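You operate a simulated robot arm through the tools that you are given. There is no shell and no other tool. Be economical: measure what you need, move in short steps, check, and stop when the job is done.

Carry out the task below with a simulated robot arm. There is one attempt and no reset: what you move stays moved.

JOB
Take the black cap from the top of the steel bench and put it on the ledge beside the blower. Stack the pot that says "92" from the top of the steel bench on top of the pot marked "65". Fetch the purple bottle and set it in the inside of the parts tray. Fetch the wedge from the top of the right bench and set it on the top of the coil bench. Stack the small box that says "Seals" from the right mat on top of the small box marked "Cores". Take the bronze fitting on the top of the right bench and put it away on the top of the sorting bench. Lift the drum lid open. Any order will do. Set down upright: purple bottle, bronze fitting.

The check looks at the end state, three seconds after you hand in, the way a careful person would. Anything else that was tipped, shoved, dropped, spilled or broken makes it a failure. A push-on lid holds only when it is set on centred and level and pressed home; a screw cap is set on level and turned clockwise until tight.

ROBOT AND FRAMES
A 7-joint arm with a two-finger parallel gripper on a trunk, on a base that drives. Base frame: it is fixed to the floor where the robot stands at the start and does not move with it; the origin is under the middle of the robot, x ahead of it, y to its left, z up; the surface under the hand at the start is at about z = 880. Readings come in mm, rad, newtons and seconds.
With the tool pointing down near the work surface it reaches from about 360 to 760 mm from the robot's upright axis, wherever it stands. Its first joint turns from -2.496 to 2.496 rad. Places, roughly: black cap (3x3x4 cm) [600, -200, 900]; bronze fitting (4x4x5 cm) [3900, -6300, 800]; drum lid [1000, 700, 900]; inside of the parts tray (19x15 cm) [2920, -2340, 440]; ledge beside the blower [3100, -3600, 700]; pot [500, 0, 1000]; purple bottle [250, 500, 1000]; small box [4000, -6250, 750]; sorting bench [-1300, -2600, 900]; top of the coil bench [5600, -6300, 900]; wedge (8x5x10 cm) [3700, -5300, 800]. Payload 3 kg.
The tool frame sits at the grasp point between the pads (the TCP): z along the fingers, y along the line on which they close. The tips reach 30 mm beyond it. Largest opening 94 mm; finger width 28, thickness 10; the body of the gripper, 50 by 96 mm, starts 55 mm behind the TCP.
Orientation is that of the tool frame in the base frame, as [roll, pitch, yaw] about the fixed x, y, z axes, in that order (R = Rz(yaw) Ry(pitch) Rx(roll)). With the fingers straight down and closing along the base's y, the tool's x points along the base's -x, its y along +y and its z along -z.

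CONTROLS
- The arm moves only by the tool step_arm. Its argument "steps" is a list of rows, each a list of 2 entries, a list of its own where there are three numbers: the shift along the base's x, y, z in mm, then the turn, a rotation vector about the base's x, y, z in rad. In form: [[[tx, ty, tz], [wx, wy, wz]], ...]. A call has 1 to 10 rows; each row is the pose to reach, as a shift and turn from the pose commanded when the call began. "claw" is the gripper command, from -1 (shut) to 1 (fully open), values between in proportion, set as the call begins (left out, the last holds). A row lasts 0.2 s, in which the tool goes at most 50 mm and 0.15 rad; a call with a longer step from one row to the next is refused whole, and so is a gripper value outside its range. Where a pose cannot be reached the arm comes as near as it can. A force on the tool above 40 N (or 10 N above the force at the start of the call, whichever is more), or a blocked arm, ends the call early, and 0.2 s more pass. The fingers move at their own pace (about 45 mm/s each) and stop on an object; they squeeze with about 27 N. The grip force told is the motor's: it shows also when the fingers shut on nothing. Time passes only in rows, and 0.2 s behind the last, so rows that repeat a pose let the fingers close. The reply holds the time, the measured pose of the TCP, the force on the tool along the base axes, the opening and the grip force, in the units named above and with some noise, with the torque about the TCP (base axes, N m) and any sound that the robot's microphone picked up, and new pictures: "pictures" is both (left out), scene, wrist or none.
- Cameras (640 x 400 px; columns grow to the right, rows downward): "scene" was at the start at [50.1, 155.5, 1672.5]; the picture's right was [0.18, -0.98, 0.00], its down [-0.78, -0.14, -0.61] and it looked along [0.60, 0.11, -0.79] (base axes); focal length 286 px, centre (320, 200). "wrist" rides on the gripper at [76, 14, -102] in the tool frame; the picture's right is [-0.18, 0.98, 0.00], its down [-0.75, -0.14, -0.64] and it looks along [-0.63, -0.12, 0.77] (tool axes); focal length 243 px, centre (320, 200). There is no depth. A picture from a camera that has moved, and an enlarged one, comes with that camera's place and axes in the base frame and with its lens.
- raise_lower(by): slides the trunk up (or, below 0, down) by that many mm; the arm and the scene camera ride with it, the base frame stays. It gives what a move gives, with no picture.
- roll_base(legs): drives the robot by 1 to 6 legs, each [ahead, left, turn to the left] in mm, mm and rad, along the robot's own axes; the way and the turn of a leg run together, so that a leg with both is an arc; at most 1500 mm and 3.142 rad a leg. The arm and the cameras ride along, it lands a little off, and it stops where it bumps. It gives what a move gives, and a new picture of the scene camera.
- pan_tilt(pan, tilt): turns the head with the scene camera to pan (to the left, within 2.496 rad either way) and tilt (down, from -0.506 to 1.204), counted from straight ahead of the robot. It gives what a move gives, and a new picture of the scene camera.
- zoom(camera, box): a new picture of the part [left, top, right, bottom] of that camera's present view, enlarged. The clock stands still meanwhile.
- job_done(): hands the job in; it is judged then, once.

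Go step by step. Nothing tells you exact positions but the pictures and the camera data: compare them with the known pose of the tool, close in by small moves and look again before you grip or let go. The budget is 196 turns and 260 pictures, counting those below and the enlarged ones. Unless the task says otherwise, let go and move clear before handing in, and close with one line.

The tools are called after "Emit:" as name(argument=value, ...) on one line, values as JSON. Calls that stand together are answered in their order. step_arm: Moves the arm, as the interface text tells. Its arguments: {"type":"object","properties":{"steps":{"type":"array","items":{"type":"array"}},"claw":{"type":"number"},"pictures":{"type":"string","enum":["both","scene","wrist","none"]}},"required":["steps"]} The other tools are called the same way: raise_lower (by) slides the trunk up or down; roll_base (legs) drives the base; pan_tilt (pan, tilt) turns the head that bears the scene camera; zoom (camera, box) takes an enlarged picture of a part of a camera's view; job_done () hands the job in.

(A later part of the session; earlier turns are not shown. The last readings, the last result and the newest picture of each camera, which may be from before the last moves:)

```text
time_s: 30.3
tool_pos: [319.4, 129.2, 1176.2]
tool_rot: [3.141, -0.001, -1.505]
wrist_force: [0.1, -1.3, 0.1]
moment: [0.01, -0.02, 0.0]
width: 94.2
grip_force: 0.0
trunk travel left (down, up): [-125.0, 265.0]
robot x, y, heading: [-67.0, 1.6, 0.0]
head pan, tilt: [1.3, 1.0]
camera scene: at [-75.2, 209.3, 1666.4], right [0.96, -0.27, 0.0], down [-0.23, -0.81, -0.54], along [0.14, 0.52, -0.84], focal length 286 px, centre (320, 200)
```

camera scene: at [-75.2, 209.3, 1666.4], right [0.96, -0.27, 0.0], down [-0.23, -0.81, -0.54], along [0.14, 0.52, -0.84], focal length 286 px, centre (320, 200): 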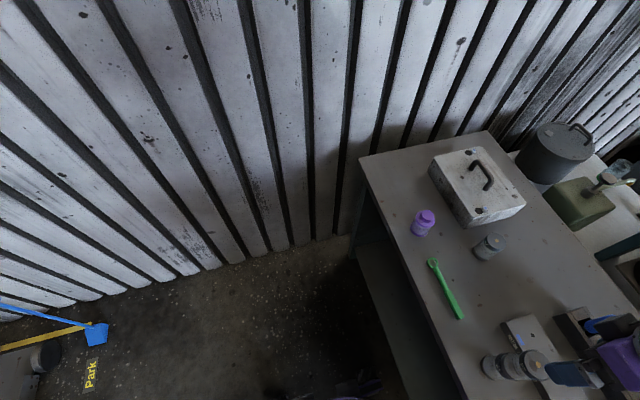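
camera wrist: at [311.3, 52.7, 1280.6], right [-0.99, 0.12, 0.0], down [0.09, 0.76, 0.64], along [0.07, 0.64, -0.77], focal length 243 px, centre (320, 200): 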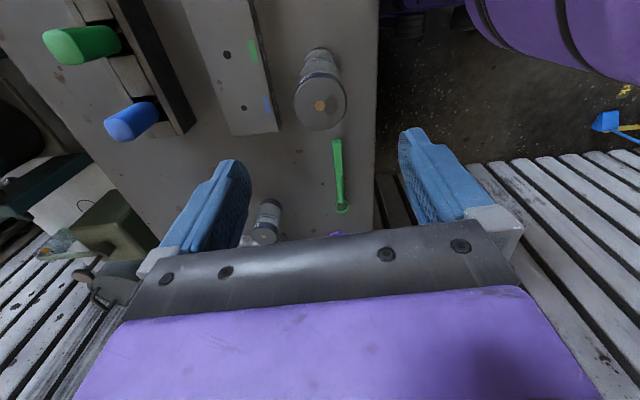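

The drum must be reached from its far side, so I'll first fetch the bottle (tray lies near there) and do the lid on that trip. Move over toward the bottle.

Emit:
step_arm(steps=[[[0, 45, 0], [0, 0, 0]], [[0, 90, 0], [0, 0, 0]], [[0, 135, 0], [0, 0, 0]], [[0, 180, 0], [0, 0, 0]], [[0, 225, 0], [0, 0, 0]], [[0, 270, -20], [0, 0, 0]], [[0, 315, -50], [0, 0, 0]], [[0, 340, -80], [0, 0, 0]]], pictures="both")

```text
refused: row 7 steps farther than a row can; nothing moved
```

Emit:
step_arm(steps=[[[0, 45, 0], [0, 0, 0]], [[0, 90, 0], [0, 0, 0]], [[0, 135, 0], [0, 0, 0]], [[0, 180, 0], [0, 0, 0]], [[0, 225, 0], [0, 0, 0]], [[0, 265, -20], [0, 0, 0]], [[0, 300, -50], [0, 0, 0]], [[0, 330, -80], [0, 0, 0]]], pictures="both")

```text
time_s: 32.1
tool_pos: [321.8, 461.1, 1093.2]
tool_rot: [3.14, -0.001, -1.504]
wrist_force: [0.2, -0.6, -0.7]
moment: [0.04, 0.03, -0.01]
width: 93.7
grip_force: 0.1
trunk travel left (down, up): [-125.0, 265.0]
robot x, y, heading: [-69.1, 3.7, -0.005]
head pan, tilt: [1.3, 1.0]
camera scene: at [-74.1, 216.4, 1665.5], right [0.96, -0.27, 0.0], down [-0.23, -0.81, -0.54], along [0.14, 0.52, -0.84], focal length 286 px, centre (320, 200)
camera wrist: at [312.3, 384.5, 1196.5], right [-0.99, 0.12, 0.0], down [0.09, 0.76, 0.64], along [0.07, 0.64, -0.77], focal length 243 px, centre (320, 200)
```

scene: 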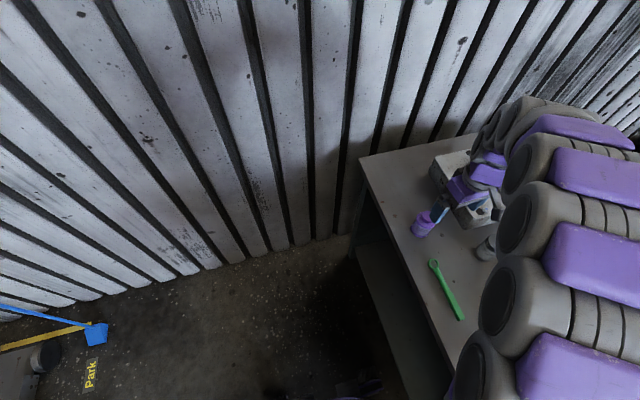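
wrist: 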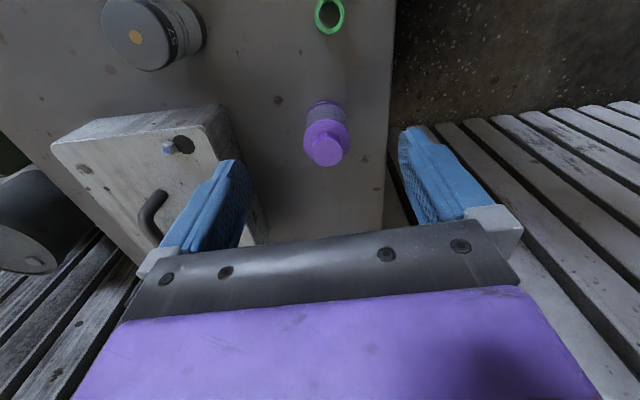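

Emit:
zoom(camera="wrist", box=[280, 80, 376, 180])

Emit:
zoom(camera="scene", box=[395, 190, 459, 245])

```text
4.00 times, centred on (328, 130) of wrist
camera zoom: at [312.3, 384.5, 1196.5], right [-0.99, 0.12, 0.0], down [0.09, 0.76, 0.64], along [0.07, 0.64, -0.77], focal length 970 px, centre (288, 480)
```

zoom: 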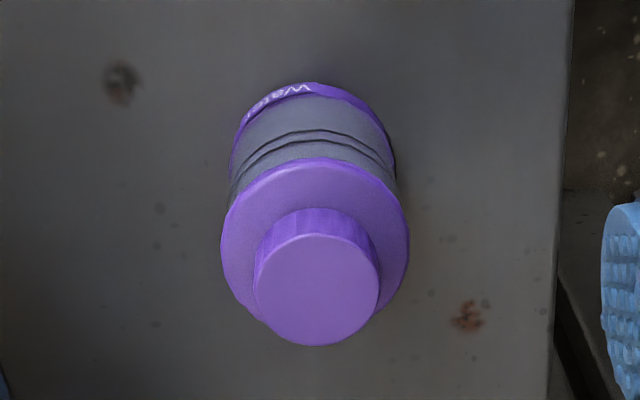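

```text
7.27 times, centred on (427, 218) of scene
camera zoom: at [-74.1, 216.4, 1665.5], right [0.96, -0.27, 0.0], down [-0.23, -0.81, -0.54], along [0.14, 0.52, -0.84], focal length 2083 px, centre (-458, 73)
```

zoom: 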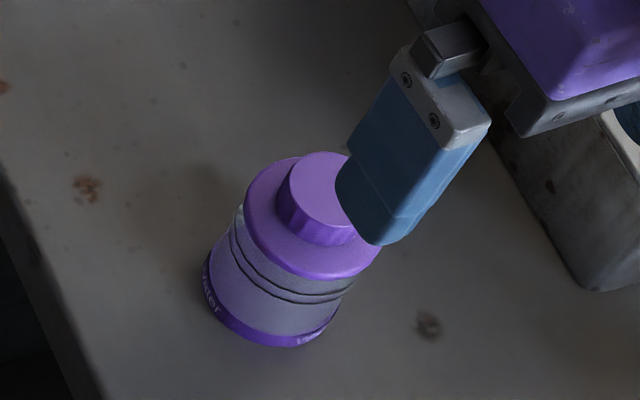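

Bottle (53 mm wide) stands at about [317,512], top ~963. Centre over it, check, then descend.

Emit:
step_arm(steps=[[[-4, 40, 0], [0, 0, 0]], [[-4, 51, -30], [0, 0, 0]], [[-4, 51, -75], [0, 0, 0]]], pictures="wrist")

```text
time_s: 32.9
tool_pos: [316.7, 509.6, 1019.7]
tool_rot: [3.137, -0.001, -1.505]
wrist_force: [-0.8, 0.0, -0.7]
moment: [-0.03, -0.01, -0.03]
width: 94.1
grip_force: 0.1
trunk travel left (down, up): [-125.0, 265.0]
robot x, y, heading: [-67.9, 0.0, -0.001]
head pan, tilt: [1.3, 1.0]
camera wrist: at [307.7, 433.4, 1122.2], right [-0.99, 0.12, 0.0], down [0.09, 0.76, 0.64], along [0.07, 0.64, -0.77], focal length 243 px, centre (320, 200)
```

wrist: 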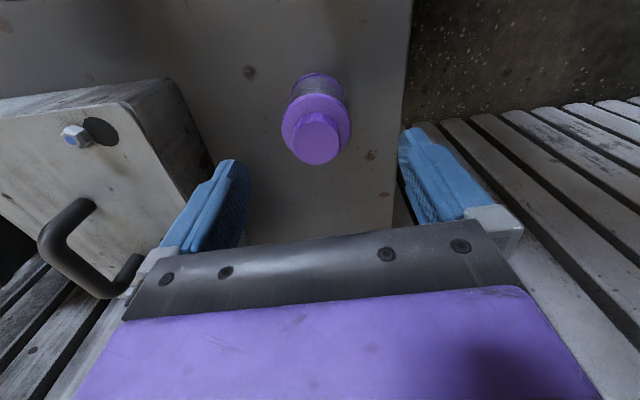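

Emit:
step_arm(steps=[[[0, 2, -45], [0, 0, 0]], [[0, 2, -80], [0, 0, 0]], [[0, 2, -97], [0, 0, 0]]], pictures="none")

Emit:
step_arm(steps=[[[0, 0, 0], [0, 0, 0]], [[0, 0, 0], [0, 0, 0]], [[0, 0, 0], [0, 0, 0]], [[0, 0, 0], [0, 0, 0]], [[0, 0, 0], [0, 0, 0]]], claw=-1, pictures="wrist")

```text
time_s: 33.7
tool_pos: [316.4, 511.3, 922.3]
tool_rot: [3.14, -0.001, -1.505]
wrist_force: [-0.3, 0.5, 0.0]
moment: [0.01, 0.02, 0.01]
width: 94.2
grip_force: 0.0
trunk travel left (down, up): [-125.0, 265.0]
robot x, y, heading: [-68.9, -3.1, -0.007]
head pan, tilt: [1.3, 1.0]
```

```text
time_s: 34.9
tool_pos: [316.9, 510.3, 923.0]
tool_rot: [3.139, -0.003, -1.504]
wrist_force: [0.4, -0.9, 1.5]
moment: [-0.02, -0.11, -0.05]
width: 53.7
grip_force: 26.5
trunk travel left (down, up): [-125.0, 265.0]
robot x, y, heading: [-67.2, -0.5, -0.002]
head pan, tilt: [1.3, 1.0]
camera wrist: at [307.8, 434.5, 1026.8], right [-0.99, 0.12, 0.0], down [0.09, 0.76, 0.64], along [0.08, 0.64, -0.77], focal length 243 px, centre (320, 200)
```

wrist: 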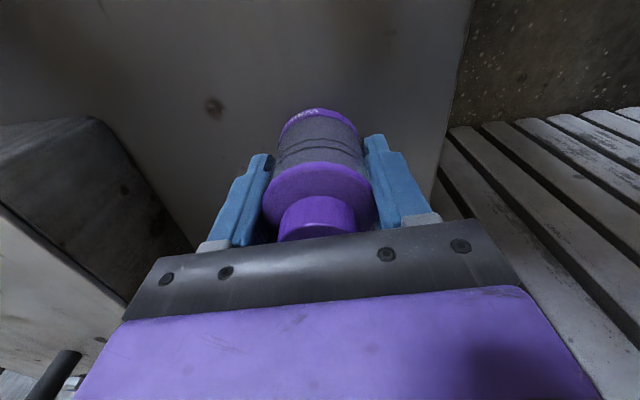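

Bottle gripped (53.7 mm). Lift and swing to a carrying pose in front.

Emit:
step_arm(steps=[[[0, 0, 45], [0, 0, 0]], [[0, 0, 90], [0, 0, 0]], [[0, 0, 138], [0, 0, 0]], [[0, 0, 186], [0, 0, 0]], [[0, 0, 235], [0, 0, 0]], [[0, -45, 260], [0, 0, 0]], [[0, -90, 260], [0, 0, 0]], [[0, -138, 260], [0, 0, 0]], [[0, -185, 260], [0, 0, 0]], [[0, -233, 260], [0, 0, 0]]], pictures="none")

Emit:
step_arm(steps=[[[0, -45, 0], [0, 0, 0]], [[0, -90, 0], [0, 0, 0]], [[0, -138, 0], [0, 0, 0]], [[0, -185, 0], [0, 0, 0]], [[0, -230, 0], [0, 0, 0]], [[0, -270, 0], [0, 0, 0]]], pictures="none")

Emit:
pan_tilt(pan=-1.3, tilt=0.5)

Emit:
pan_tilt(pan=-2.3, tilt=0.5)

```text
refused: row 6 steps farther than a row can; nothing moved
```

```text
time_s: 36.3
tool_pos: [313.1, 241.6, 925.2]
tool_rot: [3.141, 0.001, -1.502]
wrist_force: [0.4, -0.4, -1.7]
moment: [-0.04, 0.02, 0.04]
width: 53.5
grip_force: 27.1
trunk travel left (down, up): [-125.0, 265.0]
robot x, y, heading: [-67.3, -0.3, -0.004]
head pan, tilt: [1.3, 1.0]
```

```text
time_s: 38.7
tool_pos: [312.8, 243.3, 924.9]
tool_rot: [3.14, -0.001, -1.505]
wrist_force: [-0.6, 0.4, -1.3]
moment: [-0.09, -0.03, -0.07]
width: 53.5
grip_force: 27.1
trunk travel left (down, up): [-125.0, 265.0]
robot x, y, heading: [-68.9, 3.1, 0.0]
head pan, tilt: [-1.3, 0.499]
camera scene: at [-68.8, 56.8, 1707.6], right [-0.96, -0.27, 0.0], down [-0.13, 0.46, -0.88], along [0.23, -0.85, -0.48], focal length 286 px, centre (320, 200)
```

scene: 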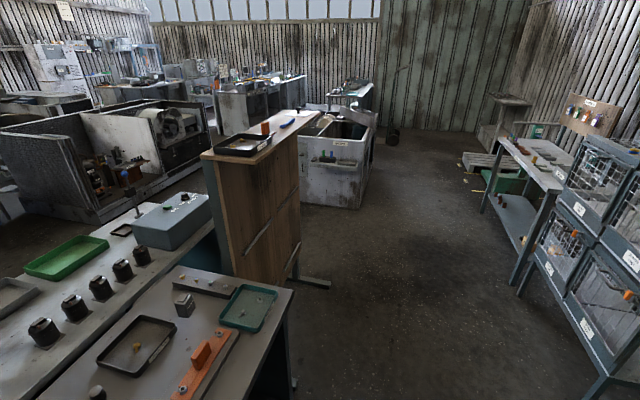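

```text
time_s: 39.9
tool_pos: [311.8, 242.7, 926.3]
tool_rot: [3.139, -0.002, -1.505]
wrist_force: [-0.8, 1.5, -2.6]
moment: [-0.05, -0.03, -0.03]
width: 53.8
grip_force: 27.4
trunk travel left (down, up): [-125.0, 265.0]
robot x, y, heading: [-70.3, -1.4, -0.002]
head pan, tilt: [-2.3, 0.499]
camera scene: at [-153.8, 76.9, 1707.7], right [-0.75, 0.67, 0.0], down [0.32, 0.35, -0.88], along [-0.59, -0.66, -0.48], focal length 286 px, centre (320, 200)
```

scene: 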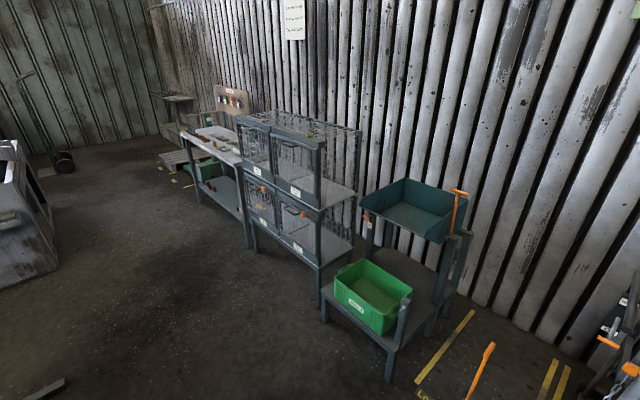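

The first lift row was refused and the sideways move ran at bench height, so I must check at once whether the wrench or pots were disturbed.

Emit:
pan_tilt(pan=0.7, tilt=1.1)

Emit:
zoom(camera="wrist", box=[0, 0, 640, 400])

```text
time_s: 42.5
tool_pos: [312.0, 242.8, 926.1]
tool_rot: [3.14, -0.002, -1.505]
wrist_force: [0.0, 0.1, -2.0]
moment: [-0.11, -0.02, -0.02]
width: 53.7
grip_force: 27.0
trunk travel left (down, up): [-125.0, 265.0]
robot x, y, heading: [-68.2, -1.4, -0.001]
head pan, tilt: [0.7, 1.1]
camera scene: at [-44.7, 185.2, 1659.5], right [0.64, -0.77, 0.0], down [-0.68, -0.57, -0.45], along [0.35, 0.29, -0.89], focal length 286 px, centre (320, 200)
```

scene: 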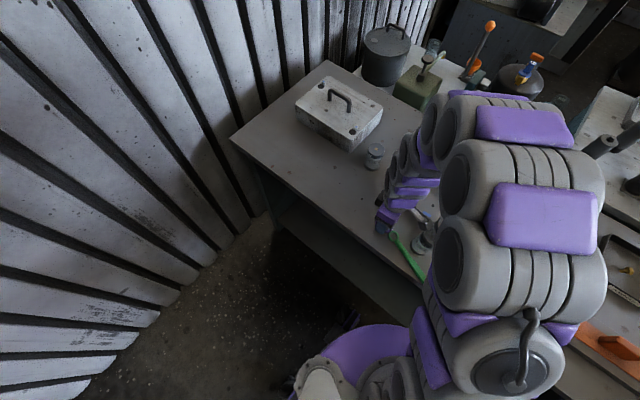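

```text
1.00 times, centred on (320, 200) of wrist (not enlarged: the box is as wide or as high as the picture)
camera zoom: at [303.8, 166.7, 1029.0], right [-0.99, 0.12, 0.0], down [0.09, 0.76, 0.64], along [0.07, 0.64, -0.77], focal length 243 px, centre (320, 200)
```

zoom: 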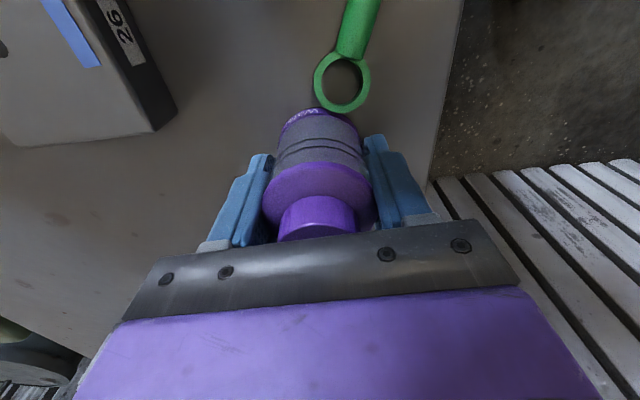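

The bottle pushed the green wrench about 190 mm toward the pots, which still stand. I lift straight up to see clearly; then I'll put the wrench back.

Emit:
step_arm(steps=[[[0, 4, 5], [0, 0, 0]], [[0, 4, 45], [0, 0, 0]], [[0, 4, 90], [0, 0, 0]], [[0, 4, 138], [0, 0, 0]], [[0, 4, 186], [0, 0, 0]], [[0, 4, 230], [0, 0, 0]]], pictures="both")

```text
time_s: 43.9
tool_pos: [314.3, 246.5, 1152.5]
tool_rot: [3.139, -0.001, -1.504]
wrist_force: [-0.6, -0.2, -1.8]
moment: [0.0, -0.02, 0.0]
width: 53.6
grip_force: 27.0
trunk travel left (down, up): [-125.0, 265.0]
robot x, y, heading: [-67.6, 2.9, -0.003]
head pan, tilt: [0.7, 1.1]
camera scene: at [-46.1, 183.4, 1659.7], right [0.64, -0.77, 0.0], down [-0.68, -0.57, -0.45], along [0.35, 0.29, -0.89], focal length 286 px, centre (320, 200)
camera wrist: at [306.0, 169.6, 1255.6], right [-0.99, 0.12, 0.0], down [0.09, 0.76, 0.64], along [0.08, 0.64, -0.77], focal length 243 px, centre (320, 200)
```

scene: 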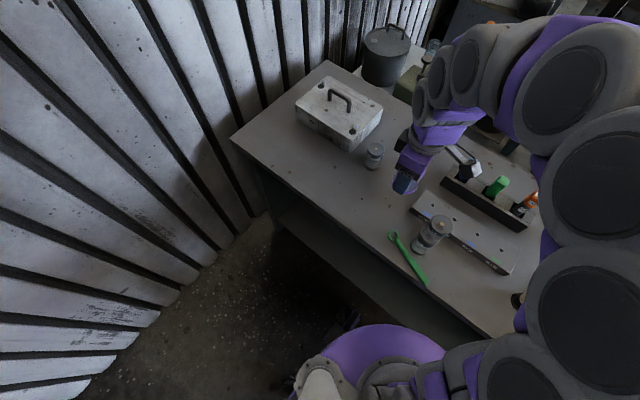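
wrist: 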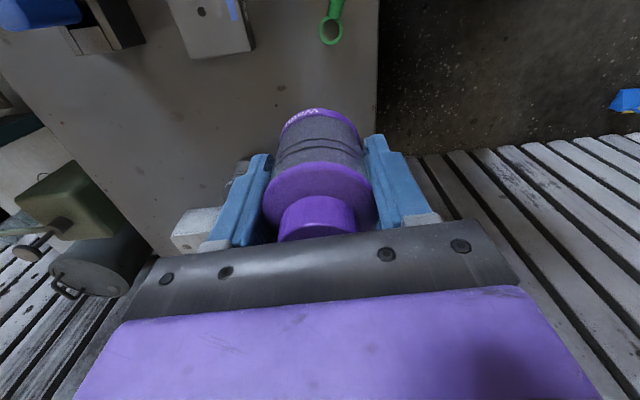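

Pots stand. I set the bottle back at its old place, then restore the wrench (ring was at [312,403], tip at [313,248]).

Emit:
step_arm(steps=[[[0, 45, 0], [0, 0, 0]], [[0, 90, 0], [0, 0, 0]], [[0, 135, 0], [0, 0, 0]], [[0, 180, 0], [0, 0, 0]], [[0, 225, 0], [0, 0, 0]], [[1, 263, 0], [0, 0, 0]], [[1, 263, -45], [0, 0, 0]], [[1, 263, -90], [0, 0, 0]], [[1, 263, -135], [0, 0, 0]], [[1, 263, -180], [0, 0, 0]]], pictures="wrist")

```text
time_s: 46.1
tool_pos: [318.2, 508.3, 969.1]
tool_rot: [3.138, -0.003, -1.504]
wrist_force: [0.9, -0.7, -2.6]
moment: [-0.01, 0.02, -0.02]
width: 53.6
grip_force: 26.9
trunk travel left (down, up): [-125.0, 265.0]
robot x, y, heading: [-68.3, -1.2, -0.001]
head pan, tilt: [0.7, 1.1]
camera wrist: at [307.8, 432.6, 1073.4], right [-0.99, 0.12, 0.0], down [0.09, 0.76, 0.64], along [0.07, 0.64, -0.77], focal length 243 px, centre (320, 200)
```

wrist: 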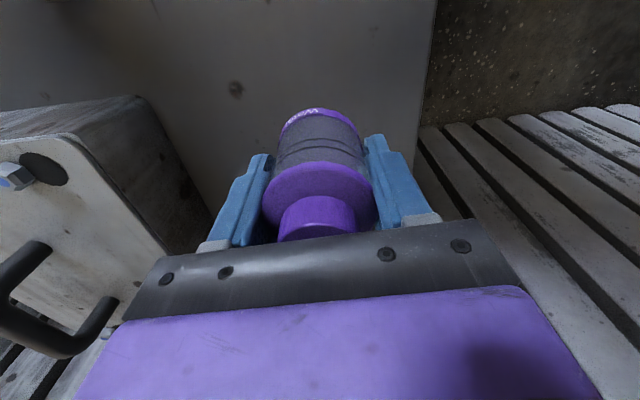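

Emit:
step_arm(steps=[[[0, 0, -30], [0, 0, 0]], [[0, 0, -40], [0, 0, 0]], [[0, 0, -43], [0, 0, 0]], [[0, 0, -45], [0, 0, 0]], [[0, 0, -47], [0, 0, 0]]], pictures="none")

```text
time_s: 47.3
tool_pos: [315.6, 508.8, 925.6]
tool_rot: [3.139, -0.003, -1.505]
wrist_force: [-0.2, 0.5, -1.6]
moment: [-0.01, -0.03, -0.01]
width: 53.8
grip_force: 27.2
trunk travel left (down, up): [-125.0, 265.0]
robot x, y, heading: [-68.7, -0.3, -0.0]
head pan, tilt: [0.7, 1.1]
```

Emit:
step_arm(steps=[[[0, 0, -2], [0, 0, 0]], [[0, 0, -3], [0, 0, 0]], [[0, 0, -3.5], [0, 0, 0]]], pictures="none")

```text
time_s: 48.1
tool_pos: [316.4, 508.3, 924.0]
tool_rot: [3.141, 0.001, -1.506]
wrist_force: [0.2, -1.0, 3.5]
moment: [0.06, -0.07, 0.04]
width: 53.7
grip_force: 26.7
trunk travel left (down, up): [-125.0, 265.0]
robot x, y, heading: [-63.5, -3.9, -0.003]
head pan, tilt: [0.7, 1.1]
```

Bottle rests on the bench again. Open and rise.

Emit:
step_arm(steps=[[[0, 0, 0], [0, 0, 0]], [[0, 0, 0], [0, 0, 0]], [[0, 0, 0], [0, 0, 0]], [[0, 0, 0], [0, 0, 0]], [[0, 0, 45], [0, 0, 0]], [[0, 0, 90], [0, 0, 0]], [[0, 0, 135], [0, 0, 0]], [[0, 0, 180], [0, 0, 0]]], claw=1, pictures="none")

Emit:
zoom(camera="scene", box=[360, 200, 480, 300])

```text
time_s: 49.9
tool_pos: [316.4, 506.8, 1103.1]
tool_rot: [3.139, -0.002, -1.505]
wrist_force: [-0.6, -0.4, 0.0]
moment: [-0.04, -0.05, 0.0]
width: 94.2
grip_force: 0.0
trunk travel left (down, up): [-125.0, 265.0]
robot x, y, heading: [-68.3, -2.1, -0.009]
head pan, tilt: [0.7, 1.1]
```

```text
4.00 times, centred on (420, 250) of scene
camera zoom: at [-45.6, 186.0, 1659.4], right [0.64, -0.77, 0.0], down [-0.68, -0.57, -0.45], along [0.35, 0.29, -0.89], focal length 1146 px, centre (-80, 0)
```

zoom: 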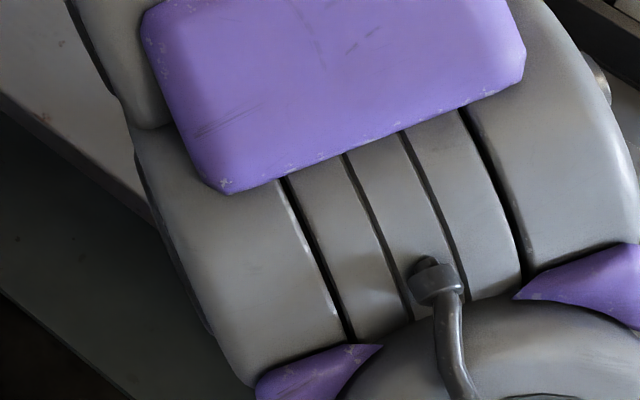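

Go over to view the wrench.

Emit:
step_arm(steps=[[[0, -45, 20], [0, 0, 0]], [[0, -90, 40], [0, 0, 0]], [[0, -138, 60], [0, 0, 0]], [[0, -186, 60], [0, 0, 0]], [[0, -234, 60], [0, 0, 0]], [[0, -282, 60], [0, 0, 0]], [[0, -330, 60], [0, 0, 0]], [[0, -378, 60], [0, 0, 0]]], pictures="both")

```text
refused: row 3 steps farther than a row can; nothing moved
```

Emit:
step_arm(steps=[[[0, -40, 20], [0, 0, 0]], [[0, -80, 40], [0, 0, 0]], [[0, -120, 60], [0, 0, 0]], [[0, -165, 60], [0, 0, 0]], [[0, -210, 60], [0, 0, 0]], [[0, -255, 60], [0, 0, 0]], [[0, -300, 60], [0, 0, 0]], [[0, -345, 60], [0, 0, 0]], [[0, -388, 60], [0, 0, 0]]], pictures="both")

```text
time_s: 51.9
tool_pos: [313.9, 117.6, 1165.6]
tool_rot: [3.14, -0.001, -1.503]
wrist_force: [0.1, -0.4, 0.2]
moment: [0.01, 0.02, 0.0]
width: 94.4
grip_force: 0.1
trunk travel left (down, up): [-125.0, 265.0]
robot x, y, heading: [-69.4, -0.2, 0.002]
head pan, tilt: [0.7, 1.1]
camera scene: at [-46.0, 179.8, 1660.1], right [0.64, -0.77, 0.0], down [-0.68, -0.57, -0.45], along [0.35, 0.29, -0.89], focal length 286 px, centre (320, 200)
camera wrist: at [305.8, 41.1, 1269.1], right [-0.99, 0.12, 0.0], down [0.09, 0.76, 0.64], along [0.07, 0.64, -0.77], focal length 243 px, centre (320, 200)
```

scene: 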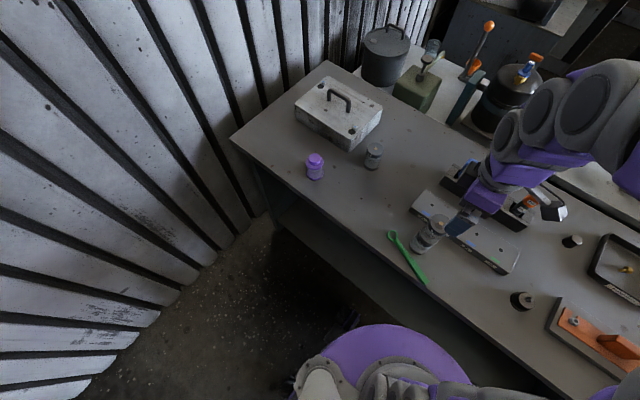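
wrist: 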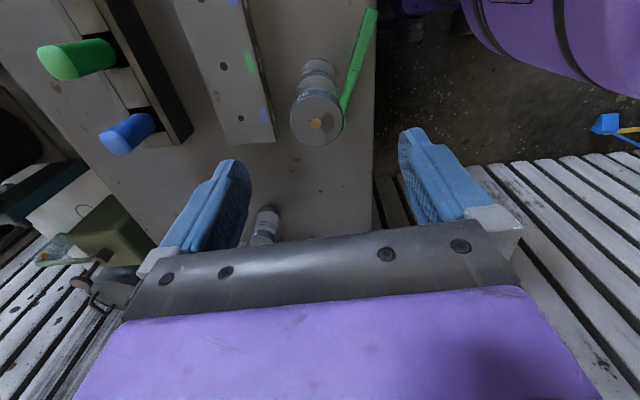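

Emit:
zoom(camera="scene", box=[376, 205, 456, 290])

Emit:
zoom(camera="wrist", box=[280, 0, 400, 150])

```text
4.71 times, centred on (416, 248) of scene
camera zoom: at [-46.0, 179.8, 1660.1], right [0.64, -0.77, 0.0], down [-0.68, -0.57, -0.45], along [0.35, 0.29, -0.89], focal length 1348 px, centre (-132, -24)
```

zoom: 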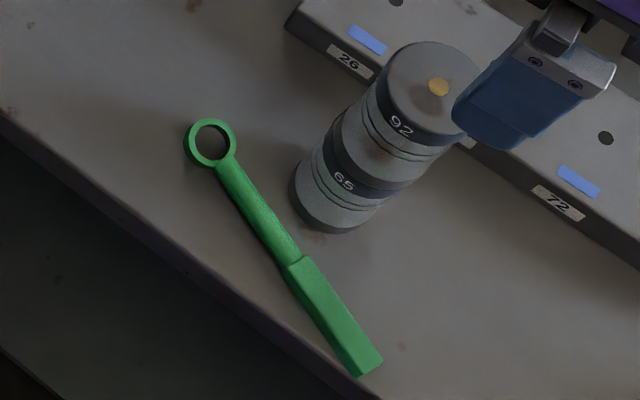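

```text
2.67 times, centred on (340, 75) of wrist
camera zoom: at [305.8, 41.1, 1269.1], right [-0.99, 0.12, 0.0], down [0.09, 0.76, 0.64], along [0.07, 0.64, -0.77], focal length 647 px, centre (267, 533)
```

zoom: 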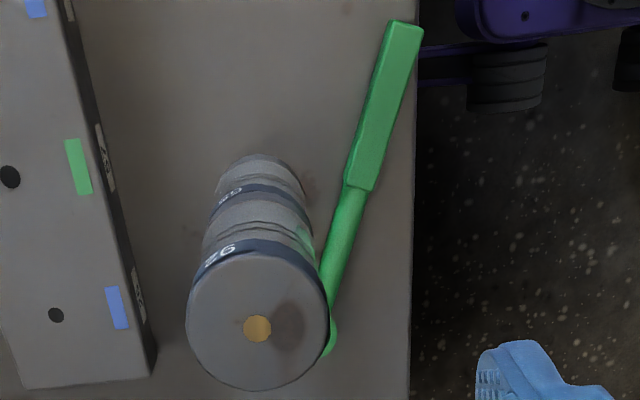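

The wrench slid to ring [302,203], tip [249,65], beside the stack without tipping it. I back the base 80 mm for reach, then grip its handle end and carry it back.

Emit:
roll_base(legs=[[-80, 0, 0]])

Emit:
step_arm(steps=[[[10, -15, 0], [0, 0, -0.15]], [[20, -30, 0], [0, 0, -0.3]], [[22, -36, 0], [0, 0, -0.44]], [[22, -36, -45], [0, 0, -0.44]], [[22, -36, -90], [0, 0, -0.44]], [[22, -36, -130], [0, 0, -0.44]]], claw=0.0, pictures="both")

```text
time_s: 53.0
tool_pos: [232.7, 120.8, 1165.9]
tool_rot: [3.141, -0.003, -1.502]
wrist_force: [0.5, 1.5, -0.2]
moment: [-0.05, -0.03, -0.01]
width: 94.4
grip_force: 0.1
trunk travel left (down, up): [-125.0, 265.0]
robot x, y, heading: [-151.6, -1.0, -0.001]
head pan, tilt: [0.7, 1.1]
camera scene: at [-128.4, 182.6, 1659.9], right [0.64, -0.77, 0.0], down [-0.68, -0.57, -0.45], along [0.35, 0.29, -0.89], focal length 286 px, centre (320, 200)
```

scene: 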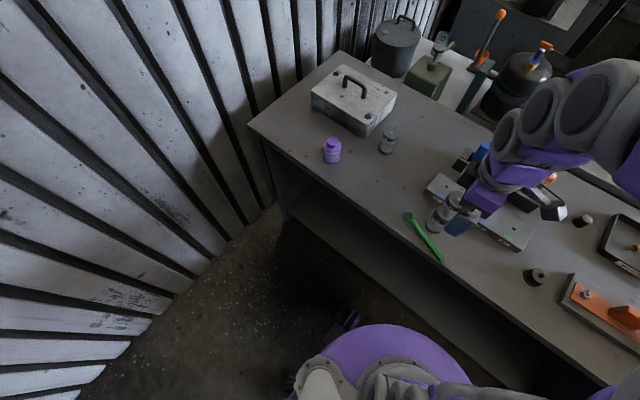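

```text
time_s: 54.4
tool_pos: [255.0, 85.8, 1035.0]
tool_rot: [3.139, -0.002, -1.942]
wrist_force: [-0.3, 0.0, -0.6]
moment: [0.01, -0.01, -0.03]
width: 47.2
grip_force: 0.0
trunk travel left (down, up): [-125.0, 265.0]
robot x, y, heading: [-149.8, 2.4, -0.001]
head pan, tilt: [0.7, 1.1]
camera scene: at [-125.2, 183.4, 1659.7], right [0.64, -0.77, 0.0], down [-0.68, -0.57, -0.45], along [0.35, 0.29, -0.89], focal length 286 px, centre (320, 200)
camera wrist: at [214.6, 20.3, 1138.1], right [-0.85, 0.53, 0.0], down [0.41, 0.65, 0.64], along [0.34, 0.54, -0.77], focal length 243 px, centre (320, 200)
```

scene: 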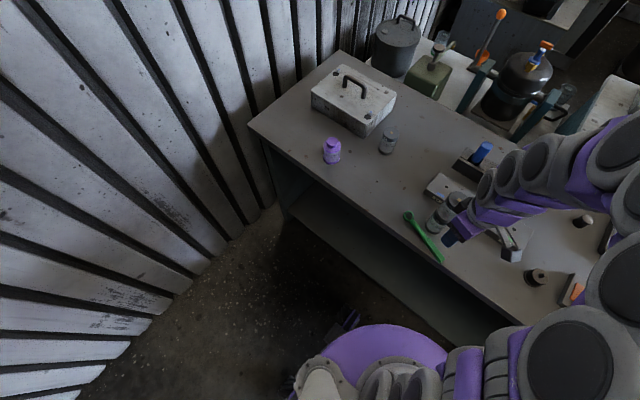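
wrist: 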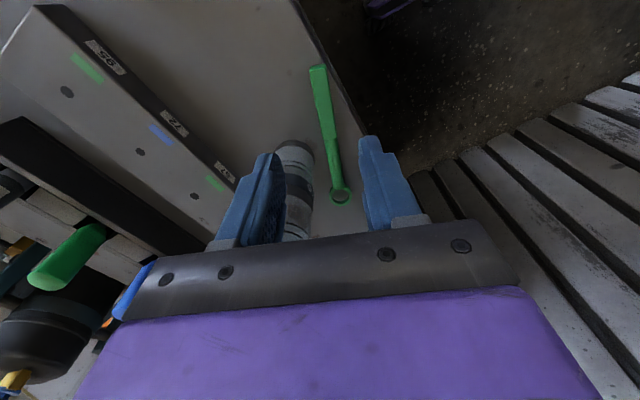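

Grip point on the handle lines up at [255,85]. Descend and close.

Emit:
step_arm(steps=[[[0, 0, -45], [0, 0, 0]], [[0, 0, -85], [0, 0, 0]], [[0, 0, -110], [0, 0, 0]], [[0, 0, -119], [0, 0, 0]]], pictures="wrist")

```text
time_s: 55.4
tool_pos: [254.1, 83.5, 918.4]
tool_rot: [3.141, -0.002, -1.943]
wrist_force: [0.6, -0.7, 0.0]
moment: [-0.02, 0.02, 0.0]
width: 46.9
grip_force: 0.2
trunk travel left (down, up): [-125.0, 265.0]
robot x, y, heading: [-150.6, 0.2, 0.002]
head pan, tilt: [0.7, 1.1]
camera wrist: at [213.0, 19.3, 1021.3], right [-0.85, 0.53, 0.0], down [0.41, 0.65, 0.64], along [0.34, 0.54, -0.77], focal length 243 px, centre (320, 200)
```

wrist: 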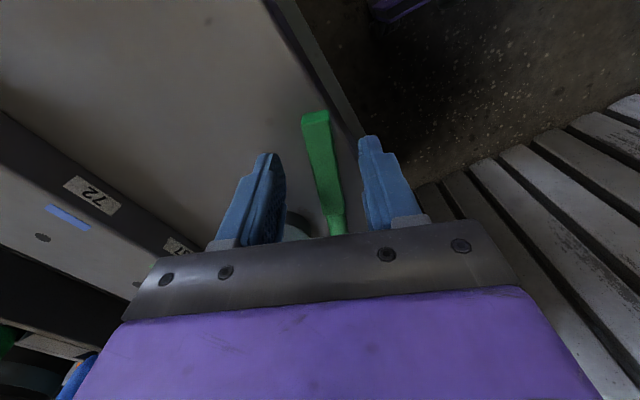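

Emit:
step_arm(steps=[[[0, 0, -4], [0, 0, 0]], [[0, 0, -4], [0, 0, 0]], [[0, 0, -4], [0, 0, 0]], [[0, 0, -4], [0, 0, 0]]], claw=-1, pictures="wrist")

```text
time_s: 56.4
tool_pos: [254.1, 83.6, 913.9]
tool_rot: [3.141, -0.001, -1.943]
wrist_force: [-0.2, -0.5, 0.1]
moment: [-0.02, 0.01, 0.0]
width: 15.5
grip_force: 27.0
trunk travel left (down, up): [-125.0, 265.0]
robot x, y, heading: [-148.8, -2.1, 0.002]
head pan, tilt: [0.7, 1.1]
camera wrist: at [213.2, 19.2, 1016.6], right [-0.85, 0.53, 0.0], down [0.41, 0.65, 0.64], along [0.34, 0.54, -0.77], focal length 243 px, centre (320, 200)
```

wrist: 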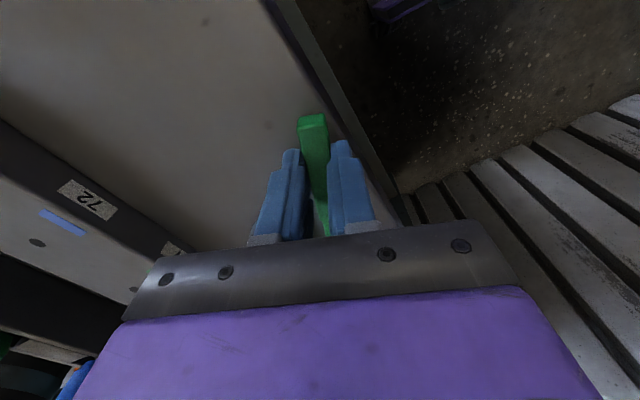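

Gripped. Lift well above the stack.

Emit:
step_arm(steps=[[[0, 0, 20], [0, 0, 0]], [[0, 0, 60], [0, 0, 0]], [[0, 0, 105], [0, 0, 0]], [[0, 0, 150], [0, 0, 0]], [[0, 0, 195], [0, 0, 0]], [[0, 0, 230], [0, 0, 0]]], pictures="both")

```text
time_s: 57.8
tool_pos: [253.4, 87.9, 1145.2]
tool_rot: [3.141, -0.002, -1.944]
wrist_force: [0.2, 0.8, -1.3]
moment: [-0.05, 0.03, 0.01]
width: 15.3
grip_force: 27.0
trunk travel left (down, up): [-125.0, 265.0]
robot x, y, heading: [-153.2, 1.4, -0.001]
head pan, tilt: [0.7, 1.1]
camera scene: at [-127.6, 182.3, 1659.9], right [0.64, -0.77, 0.0], down [-0.68, -0.57, -0.45], along [0.35, 0.29, -0.89], focal length 286 px, centre (320, 200)
camera wrist: at [212.4, 22.6, 1248.4], right [-0.85, 0.53, 0.0], down [0.41, 0.65, 0.64], along [0.34, 0.54, -0.77], focal length 243 px, centre (320, 200)
```

scene: 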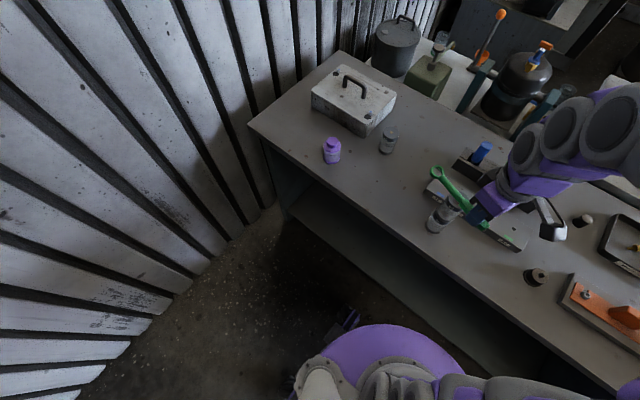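
wrist: 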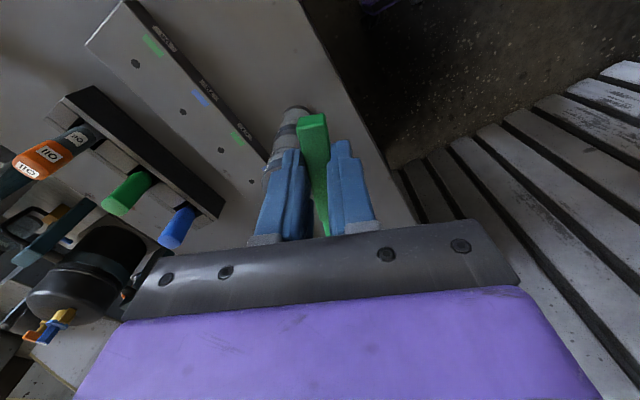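

Held level. Carry it to the original place, turning +0.37 rad, then lower.

Emit:
step_arm(steps=[[[10, 40, 0], [0, 0, 0.1]], [[22, 80, 0], [0, 0, 0.2]], [[36, 120, 0], [0, 0, 0.3]], [[50, 160, 0], [0, 0, 0.37]], [[59, 186, 0], [0, 0, 0.37]], [[59, 186, -45], [0, 0, 0.37]], [[59, 186, -90], [0, 0, 0.37]], [[59, 186, -135], [0, 0, 0.37]], [[59, 186, -180], [0, 0, 0.37]], [[59, 186, -215], [0, 0, 0.37]]], pictures="both")

```text
time_s: 60.0
tool_pos: [315.9, 268.7, 925.3]
tool_rot: [3.141, -0.002, -1.572]
wrist_force: [-0.4, 0.5, -1.1]
moment: [-0.05, 0.03, -0.02]
width: 15.2
grip_force: 27.0
trunk travel left (down, up): [-125.0, 265.0]
robot x, y, heading: [-148.3, -2.1, 0.001]
head pan, tilt: [0.7, 1.1]
camera scene: at [-124.6, 186.1, 1659.4], right [0.64, -0.77, 0.0], down [-0.68, -0.57, -0.45], along [0.34, 0.29, -0.89], focal length 286 px, centre (320, 200)
camera wrist: at [301.6, 194.3, 1029.1], right [-0.98, 0.19, 0.0], down [0.14, 0.75, 0.64], along [0.12, 0.63, -0.77], focal length 243 px, centre (320, 200)
```

scene: 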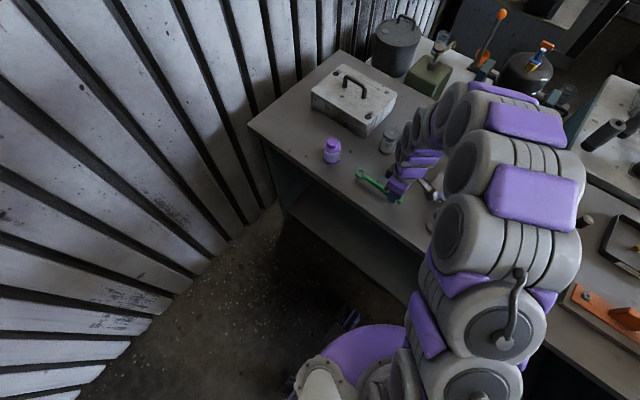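
wrist: 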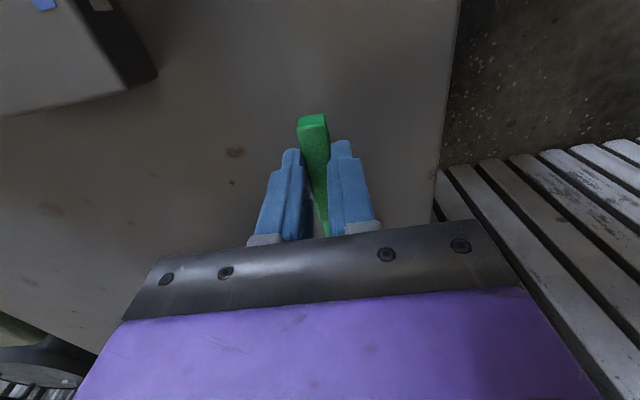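

Lower to the surface and release.

Emit:
step_arm(steps=[[[0, 0, -5], [0, 0, 0]], [[0, 0, -9], [0, 0, 0]], [[0, 0, -12], [0, 0, 0]], [[0, 0, -13], [0, 0, 0]]], pictures="none")

Emit:
step_arm(steps=[[[0, 0, 0], [0, 0, 0]], [[0, 0, 0], [0, 0, 0]], [[0, 0, 0], [0, 0, 0]], [[0, 0, 45], [0, 0, 0]], [[0, 0, 90], [0, 0, 0]], [[0, 0, 135], [0, 0, 0]], [[0, 0, 180], [0, 0, 0]], [[0, 0, 225], [0, 0, 0]]], claw=0.2, pictures="none")

Emit:
step_arm(steps=[[[0, 45, 0], [0, 0, 0.07]], [[0, 90, 0], [0, 0, 0.07]], [[0, 135, 0], [0, 0, 0.07]], [[0, 180, 0], [0, 0, 0.07]], [[0, 195, 0], [0, 0, 0.07]]], claw=1, pictures="both")

```text
time_s: 61.0
tool_pos: [313.8, 270.8, 913.4]
tool_rot: [3.141, -0.002, -1.574]
wrist_force: [0.4, -0.3, -1.2]
moment: [-0.07, 0.0, -0.03]
width: 15.3
grip_force: 27.4
trunk travel left (down, up): [-125.0, 265.0]
robot x, y, heading: [-154.7, -0.4, -0.001]
head pan, tilt: [0.7, 1.1]
```

```text
time_s: 62.8
tool_pos: [313.3, 270.3, 1139.3]
tool_rot: [3.139, -0.001, -1.573]
wrist_force: [-0.5, 0.0, 0.0]
moment: [0.03, -0.02, -0.02]
width: 56.5
grip_force: 0.0
trunk travel left (down, up): [-125.0, 265.0]
robot x, y, heading: [-147.5, -0.6, 0.004]
head pan, tilt: [0.7, 1.1]
```

```text
time_s: 64.0
tool_pos: [313.8, 467.5, 1140.0]
tool_rot: [3.142, -0.001, -1.504]
wrist_force: [0.0, 0.2, 0.1]
moment: [0.01, -0.03, -0.01]
width: 94.0
grip_force: 0.1
trunk travel left (down, up): [-125.0, 265.0]
robot x, y, heading: [-148.3, 4.4, 0.001]
head pan, tilt: [0.7, 1.1]
camera scene: at [-125.9, 188.0, 1659.2], right [0.64, -0.77, 0.0], down [-0.68, -0.58, -0.45], along [0.35, 0.29, -0.89], focal length 286 px, centre (320, 200)
camera wrist: at [304.5, 390.0, 1243.9], right [-0.99, 0.12, 0.0], down [0.09, 0.76, 0.64], along [0.08, 0.64, -0.77], focal length 243 px, centre (320, 200)
```

scene: 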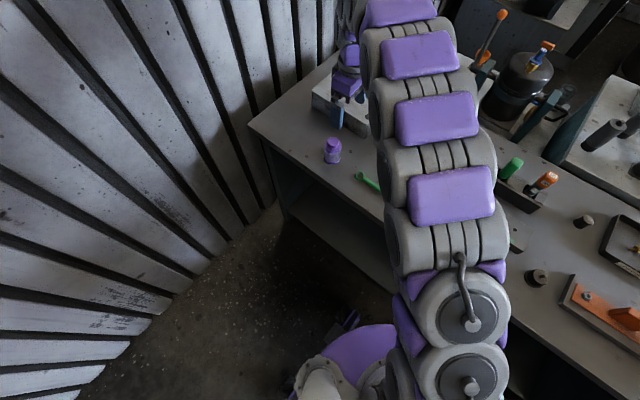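
wrist: 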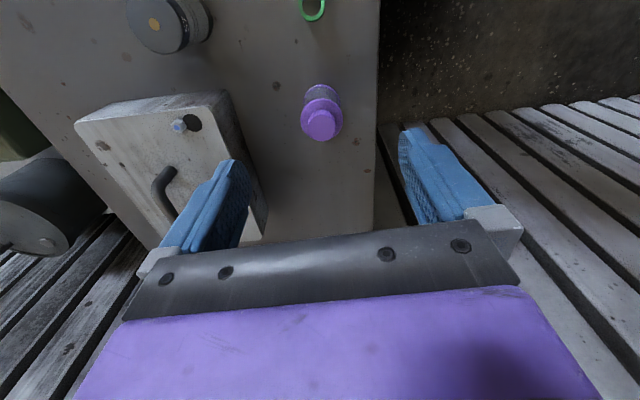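

Wrench is back as it was. Now regrip the bottle at [316,508].

Emit:
step_arm(steps=[[[2, 40, 0], [0, 0, 0]], [[2, 41, -45], [0, 0, 0]], [[2, 41, -90], [0, 0, 0]], [[2, 41, -135], [0, 0, 0]], [[2, 41, -180], [0, 0, 0]], [[2, 41, -217], [0, 0, 0]]], pictures="wrist")

```text
time_s: 65.4
tool_pos: [316.3, 504.9, 922.2]
tool_rot: [-3.141, -0.001, -1.503]
wrist_force: [-0.5, 0.0, -0.7]
moment: [0.0, -0.01, 0.01]
width: 93.9
grip_force: 0.1
trunk travel left (down, up): [-125.0, 265.0]
robot x, y, heading: [-152.4, 4.0, 0.003]
head pan, tilt: [0.7, 1.1]
camera wrist: at [307.8, 429.3, 1025.8], right [-0.99, 0.12, 0.0], down [0.09, 0.76, 0.64], along [0.07, 0.64, -0.77], focal length 243 px, centre (320, 200)
```

wrist: 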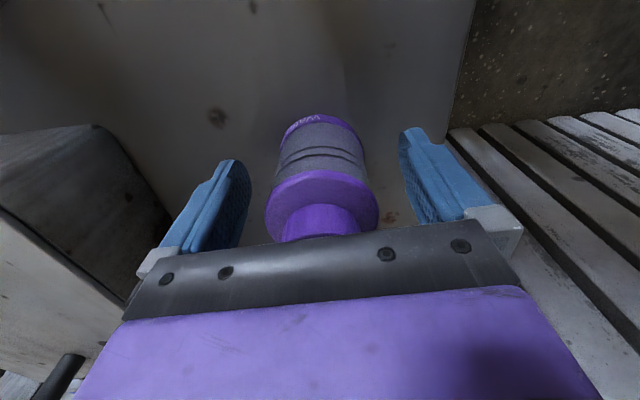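

Emit:
step_arm(steps=[[[0, 3, 1], [0, 0, 0]], [[0, 3, 1], [0, 0, 0]], [[0, 3, 1], [0, 0, 0]], [[0, 3, 1], [0, 0, 0]], [[0, 3, 1], [0, 0, 0]]], claw=-1, pictures="none")

Emit:
step_arm(steps=[[[0, 0, 40], [0, 0, 0]], [[0, 0, 80], [0, 0, 0]], [[0, 0, 120], [0, 0, 0]], [[0, 0, 160], [0, 0, 0]], [[0, 0, 200], [0, 0, 0]], [[0, 0, 240], [0, 0, 0]]], pictures="none")

```text
time_s: 66.6
tool_pos: [315.0, 509.3, 924.9]
tool_rot: [-3.141, -0.004, -1.502]
wrist_force: [1.8, 0.6, 1.1]
moment: [0.05, -0.12, 0.04]
width: 53.6
grip_force: 27.5
trunk travel left (down, up): [-125.0, 265.0]
robot x, y, heading: [-151.2, 4.9, 0.003]
head pan, tilt: [0.7, 1.1]
```

```text
time_s: 68.0
tool_pos: [317.8, 509.8, 1164.0]
tool_rot: [3.139, -0.005, -1.507]
wrist_force: [-1.1, 0.3, -1.5]
moment: [-0.01, -0.04, -0.01]
width: 53.6
grip_force: 26.8
trunk travel left (down, up): [-125.0, 265.0]
robot x, y, heading: [-148.1, -0.7, -0.004]
head pan, tilt: [0.7, 1.1]
```

Bottle secure and lifted. Bring it to a compact carry pose before driving.

Emit:
step_arm(steps=[[[0, -48, 0], [0, 0, 0]], [[0, -96, 0], [0, 0, 0]], [[0, -144, 0], [0, 0, 0]], [[0, -192, 0], [0, 0, 0]], [[0, -240, 0], [0, 0, 0]], [[0, -288, 0], [0, 0, 0]], [[0, -336, 0], [0, 0, 0]], [[0, -384, 0], [0, 0, 0]], [[0, -430, 0], [0, 0, 0]]], pictures="none")

Emit:
pan_tilt(pan=-1.57, tilt=0.6)

```text
time_s: 70.0
tool_pos: [314.7, 75.8, 1163.8]
tool_rot: [3.139, 0.001, -1.503]
wrist_force: [0.1, 0.2, -1.8]
moment: [0.0, 0.0, -0.02]
width: 53.7
grip_force: 26.9
trunk travel left (down, up): [-125.0, 265.0]
robot x, y, heading: [-149.1, -0.8, 0.003]
head pan, tilt: [0.7, 1.1]
```

```text
time_s: 72.1
tool_pos: [313.3, 80.9, 1163.9]
tool_rot: [3.141, -0.002, -1.503]
wrist_force: [0.5, -0.2, -1.3]
moment: [-0.01, 0.0, 0.01]
width: 53.8
grip_force: 26.8
trunk travel left (down, up): [-125.0, 265.0]
robot x, y, heading: [-148.2, -0.1, 0.001]
head pan, tilt: [-1.571, 0.6]
camera scene: at [-174.3, 53.6, 1698.6], right [-1.0, 0.0, 0.0], down [0.0, 0.56, -0.83], along [0.0, -0.83, -0.56], focal length 286 px, centre (320, 200)
```

scene: 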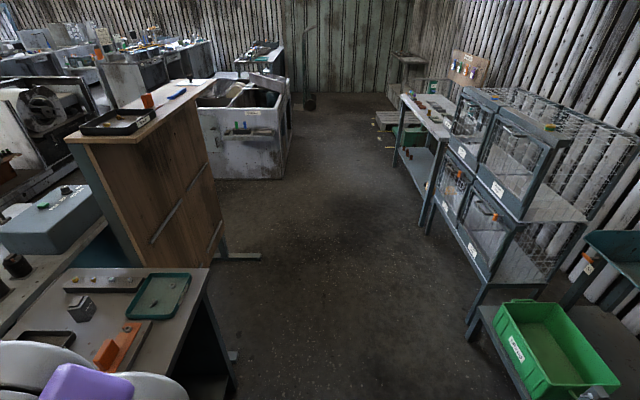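

Clear aisle between bench (x 230) and shelves (x about -1050). I back up 230 and strafe right along it.

Emit:
roll_base(legs=[[-230, 0, 0], [0, -1200, 0], [0, -1050, 0]])

Emit:
pan_tilt(pan=-0.3, tilt=0.5)

```text
time_s: 84.5
tool_pos: [86.5, -2176.6, 1164.6]
tool_rot: [3.138, -0.004, -1.51]
wrist_force: [0.1, 0.0, -2.9]
moment: [0.01, -0.01, 0.05]
width: 53.5
grip_force: 27.1
trunk travel left (down, up): [-125.0, 265.0]
robot x, y, heading: [-381.0, -2252.4, -0.012]
head pan, tilt: [-1.571, 0.6]
camera scene: at [-402.8, -2193.8, 1698.4], right [-1.0, 0.01, 0.0], down [0.0, 0.56, -0.83], along [-0.01, -0.83, -0.56], focal length 286 px, centre (320, 200)
```

scene: 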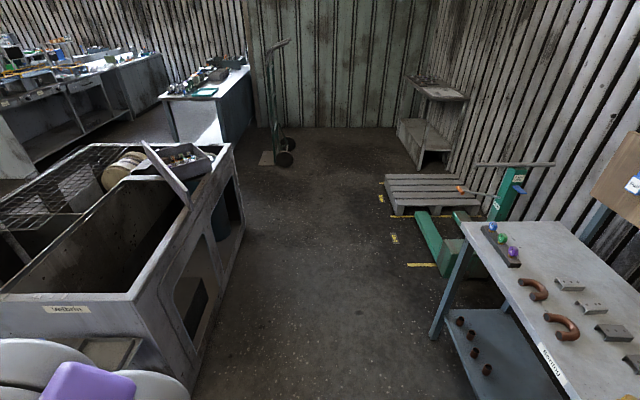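

```text
time_s: 86.0
tool_pos: [86.1, -2180.4, 1164.5]
tool_rot: [3.141, 0.0, -1.513]
wrist_force: [0.6, 0.6, -1.4]
moment: [-0.01, -0.02, -0.01]
width: 53.7
grip_force: 26.9
trunk travel left (down, up): [-125.0, 265.0]
robot x, y, heading: [-376.7, -2258.0, -0.01]
head pan, tilt: [-0.3, 0.499]
camera scene: at [-315.3, -2138.4, 1707.4], right [-0.31, -0.95, 0.0], down [-0.46, 0.14, -0.88], along [0.84, -0.27, -0.48], focal length 286 px, centre (320, 200)
```

scene: 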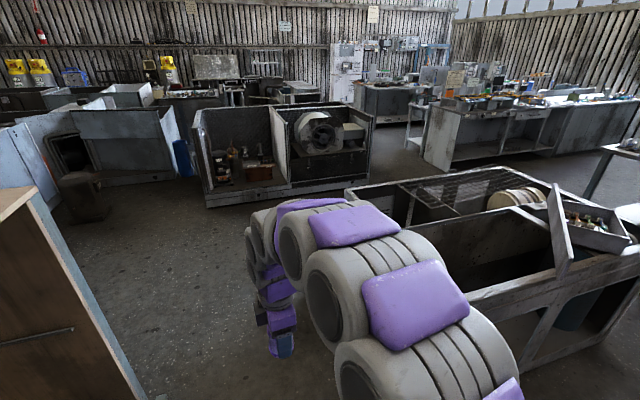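

The blower cabinet's face runs along x≈2900–3100 ahead; the way at y≈-2250 is clear. Drive forward to about x 2050.

Emit:
roll_base(legs=[[1250, 0, 0], [1150, 0, 0]])

Emit:
pan_tilt(pan=0.25, tilt=0.9)

```text
time_s: 97.8
tool_pos: [2505.9, -2232.9, 1164.0]
tool_rot: [3.142, 0.001, -1.527]
wrist_force: [0.3, 0.8, -2.1]
moment: [-0.02, 0.02, -0.03]
width: 54.0
grip_force: 26.7
trunk travel left (down, up): [-125.0, 265.0]
robot x, y, heading: [2039.1, -2296.8, -0.022]
head pan, tilt: [-0.3, 0.499]
camera scene: at [2106.2, -2184.8, 1707.5], right [-0.32, -0.95, 0.0], down [-0.46, 0.15, -0.88], along [0.83, -0.28, -0.48], focal length 286 px, centre (320, 200)
```

scene: 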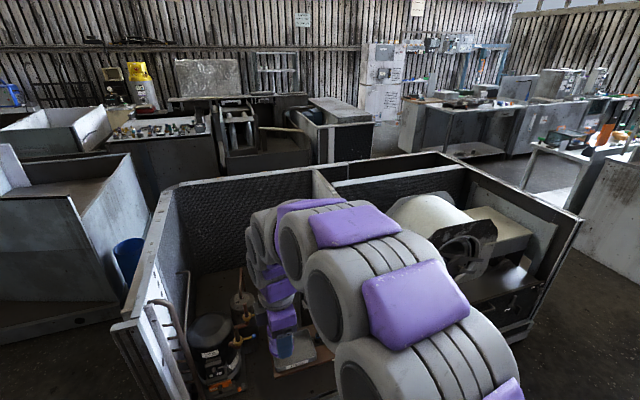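

```text
time_s: 98.8
tool_pos: [2505.2, -2234.1, 1163.6]
tool_rot: [-3.14, 0.001, -1.528]
wrist_force: [-0.8, 0.1, -2.0]
moment: [0.02, 0.0, 0.01]
width: 53.7
grip_force: 27.0
trunk travel left (down, up): [-125.0, 265.0]
robot x, y, heading: [2039.2, -2298.7, -0.024]
head pan, tilt: [0.25, 0.901]
camera scene: at [2093.1, -2139.2, 1673.6], right [0.22, -0.98, 0.0], down [-0.77, -0.17, -0.62], along [0.6, 0.14, -0.78], focal length 286 px, centre (320, 200)
```

scene: 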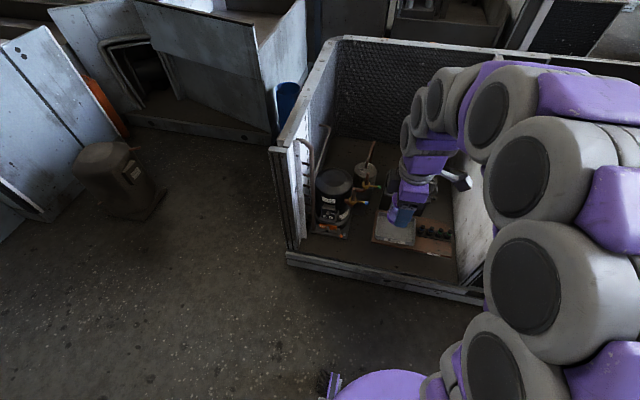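

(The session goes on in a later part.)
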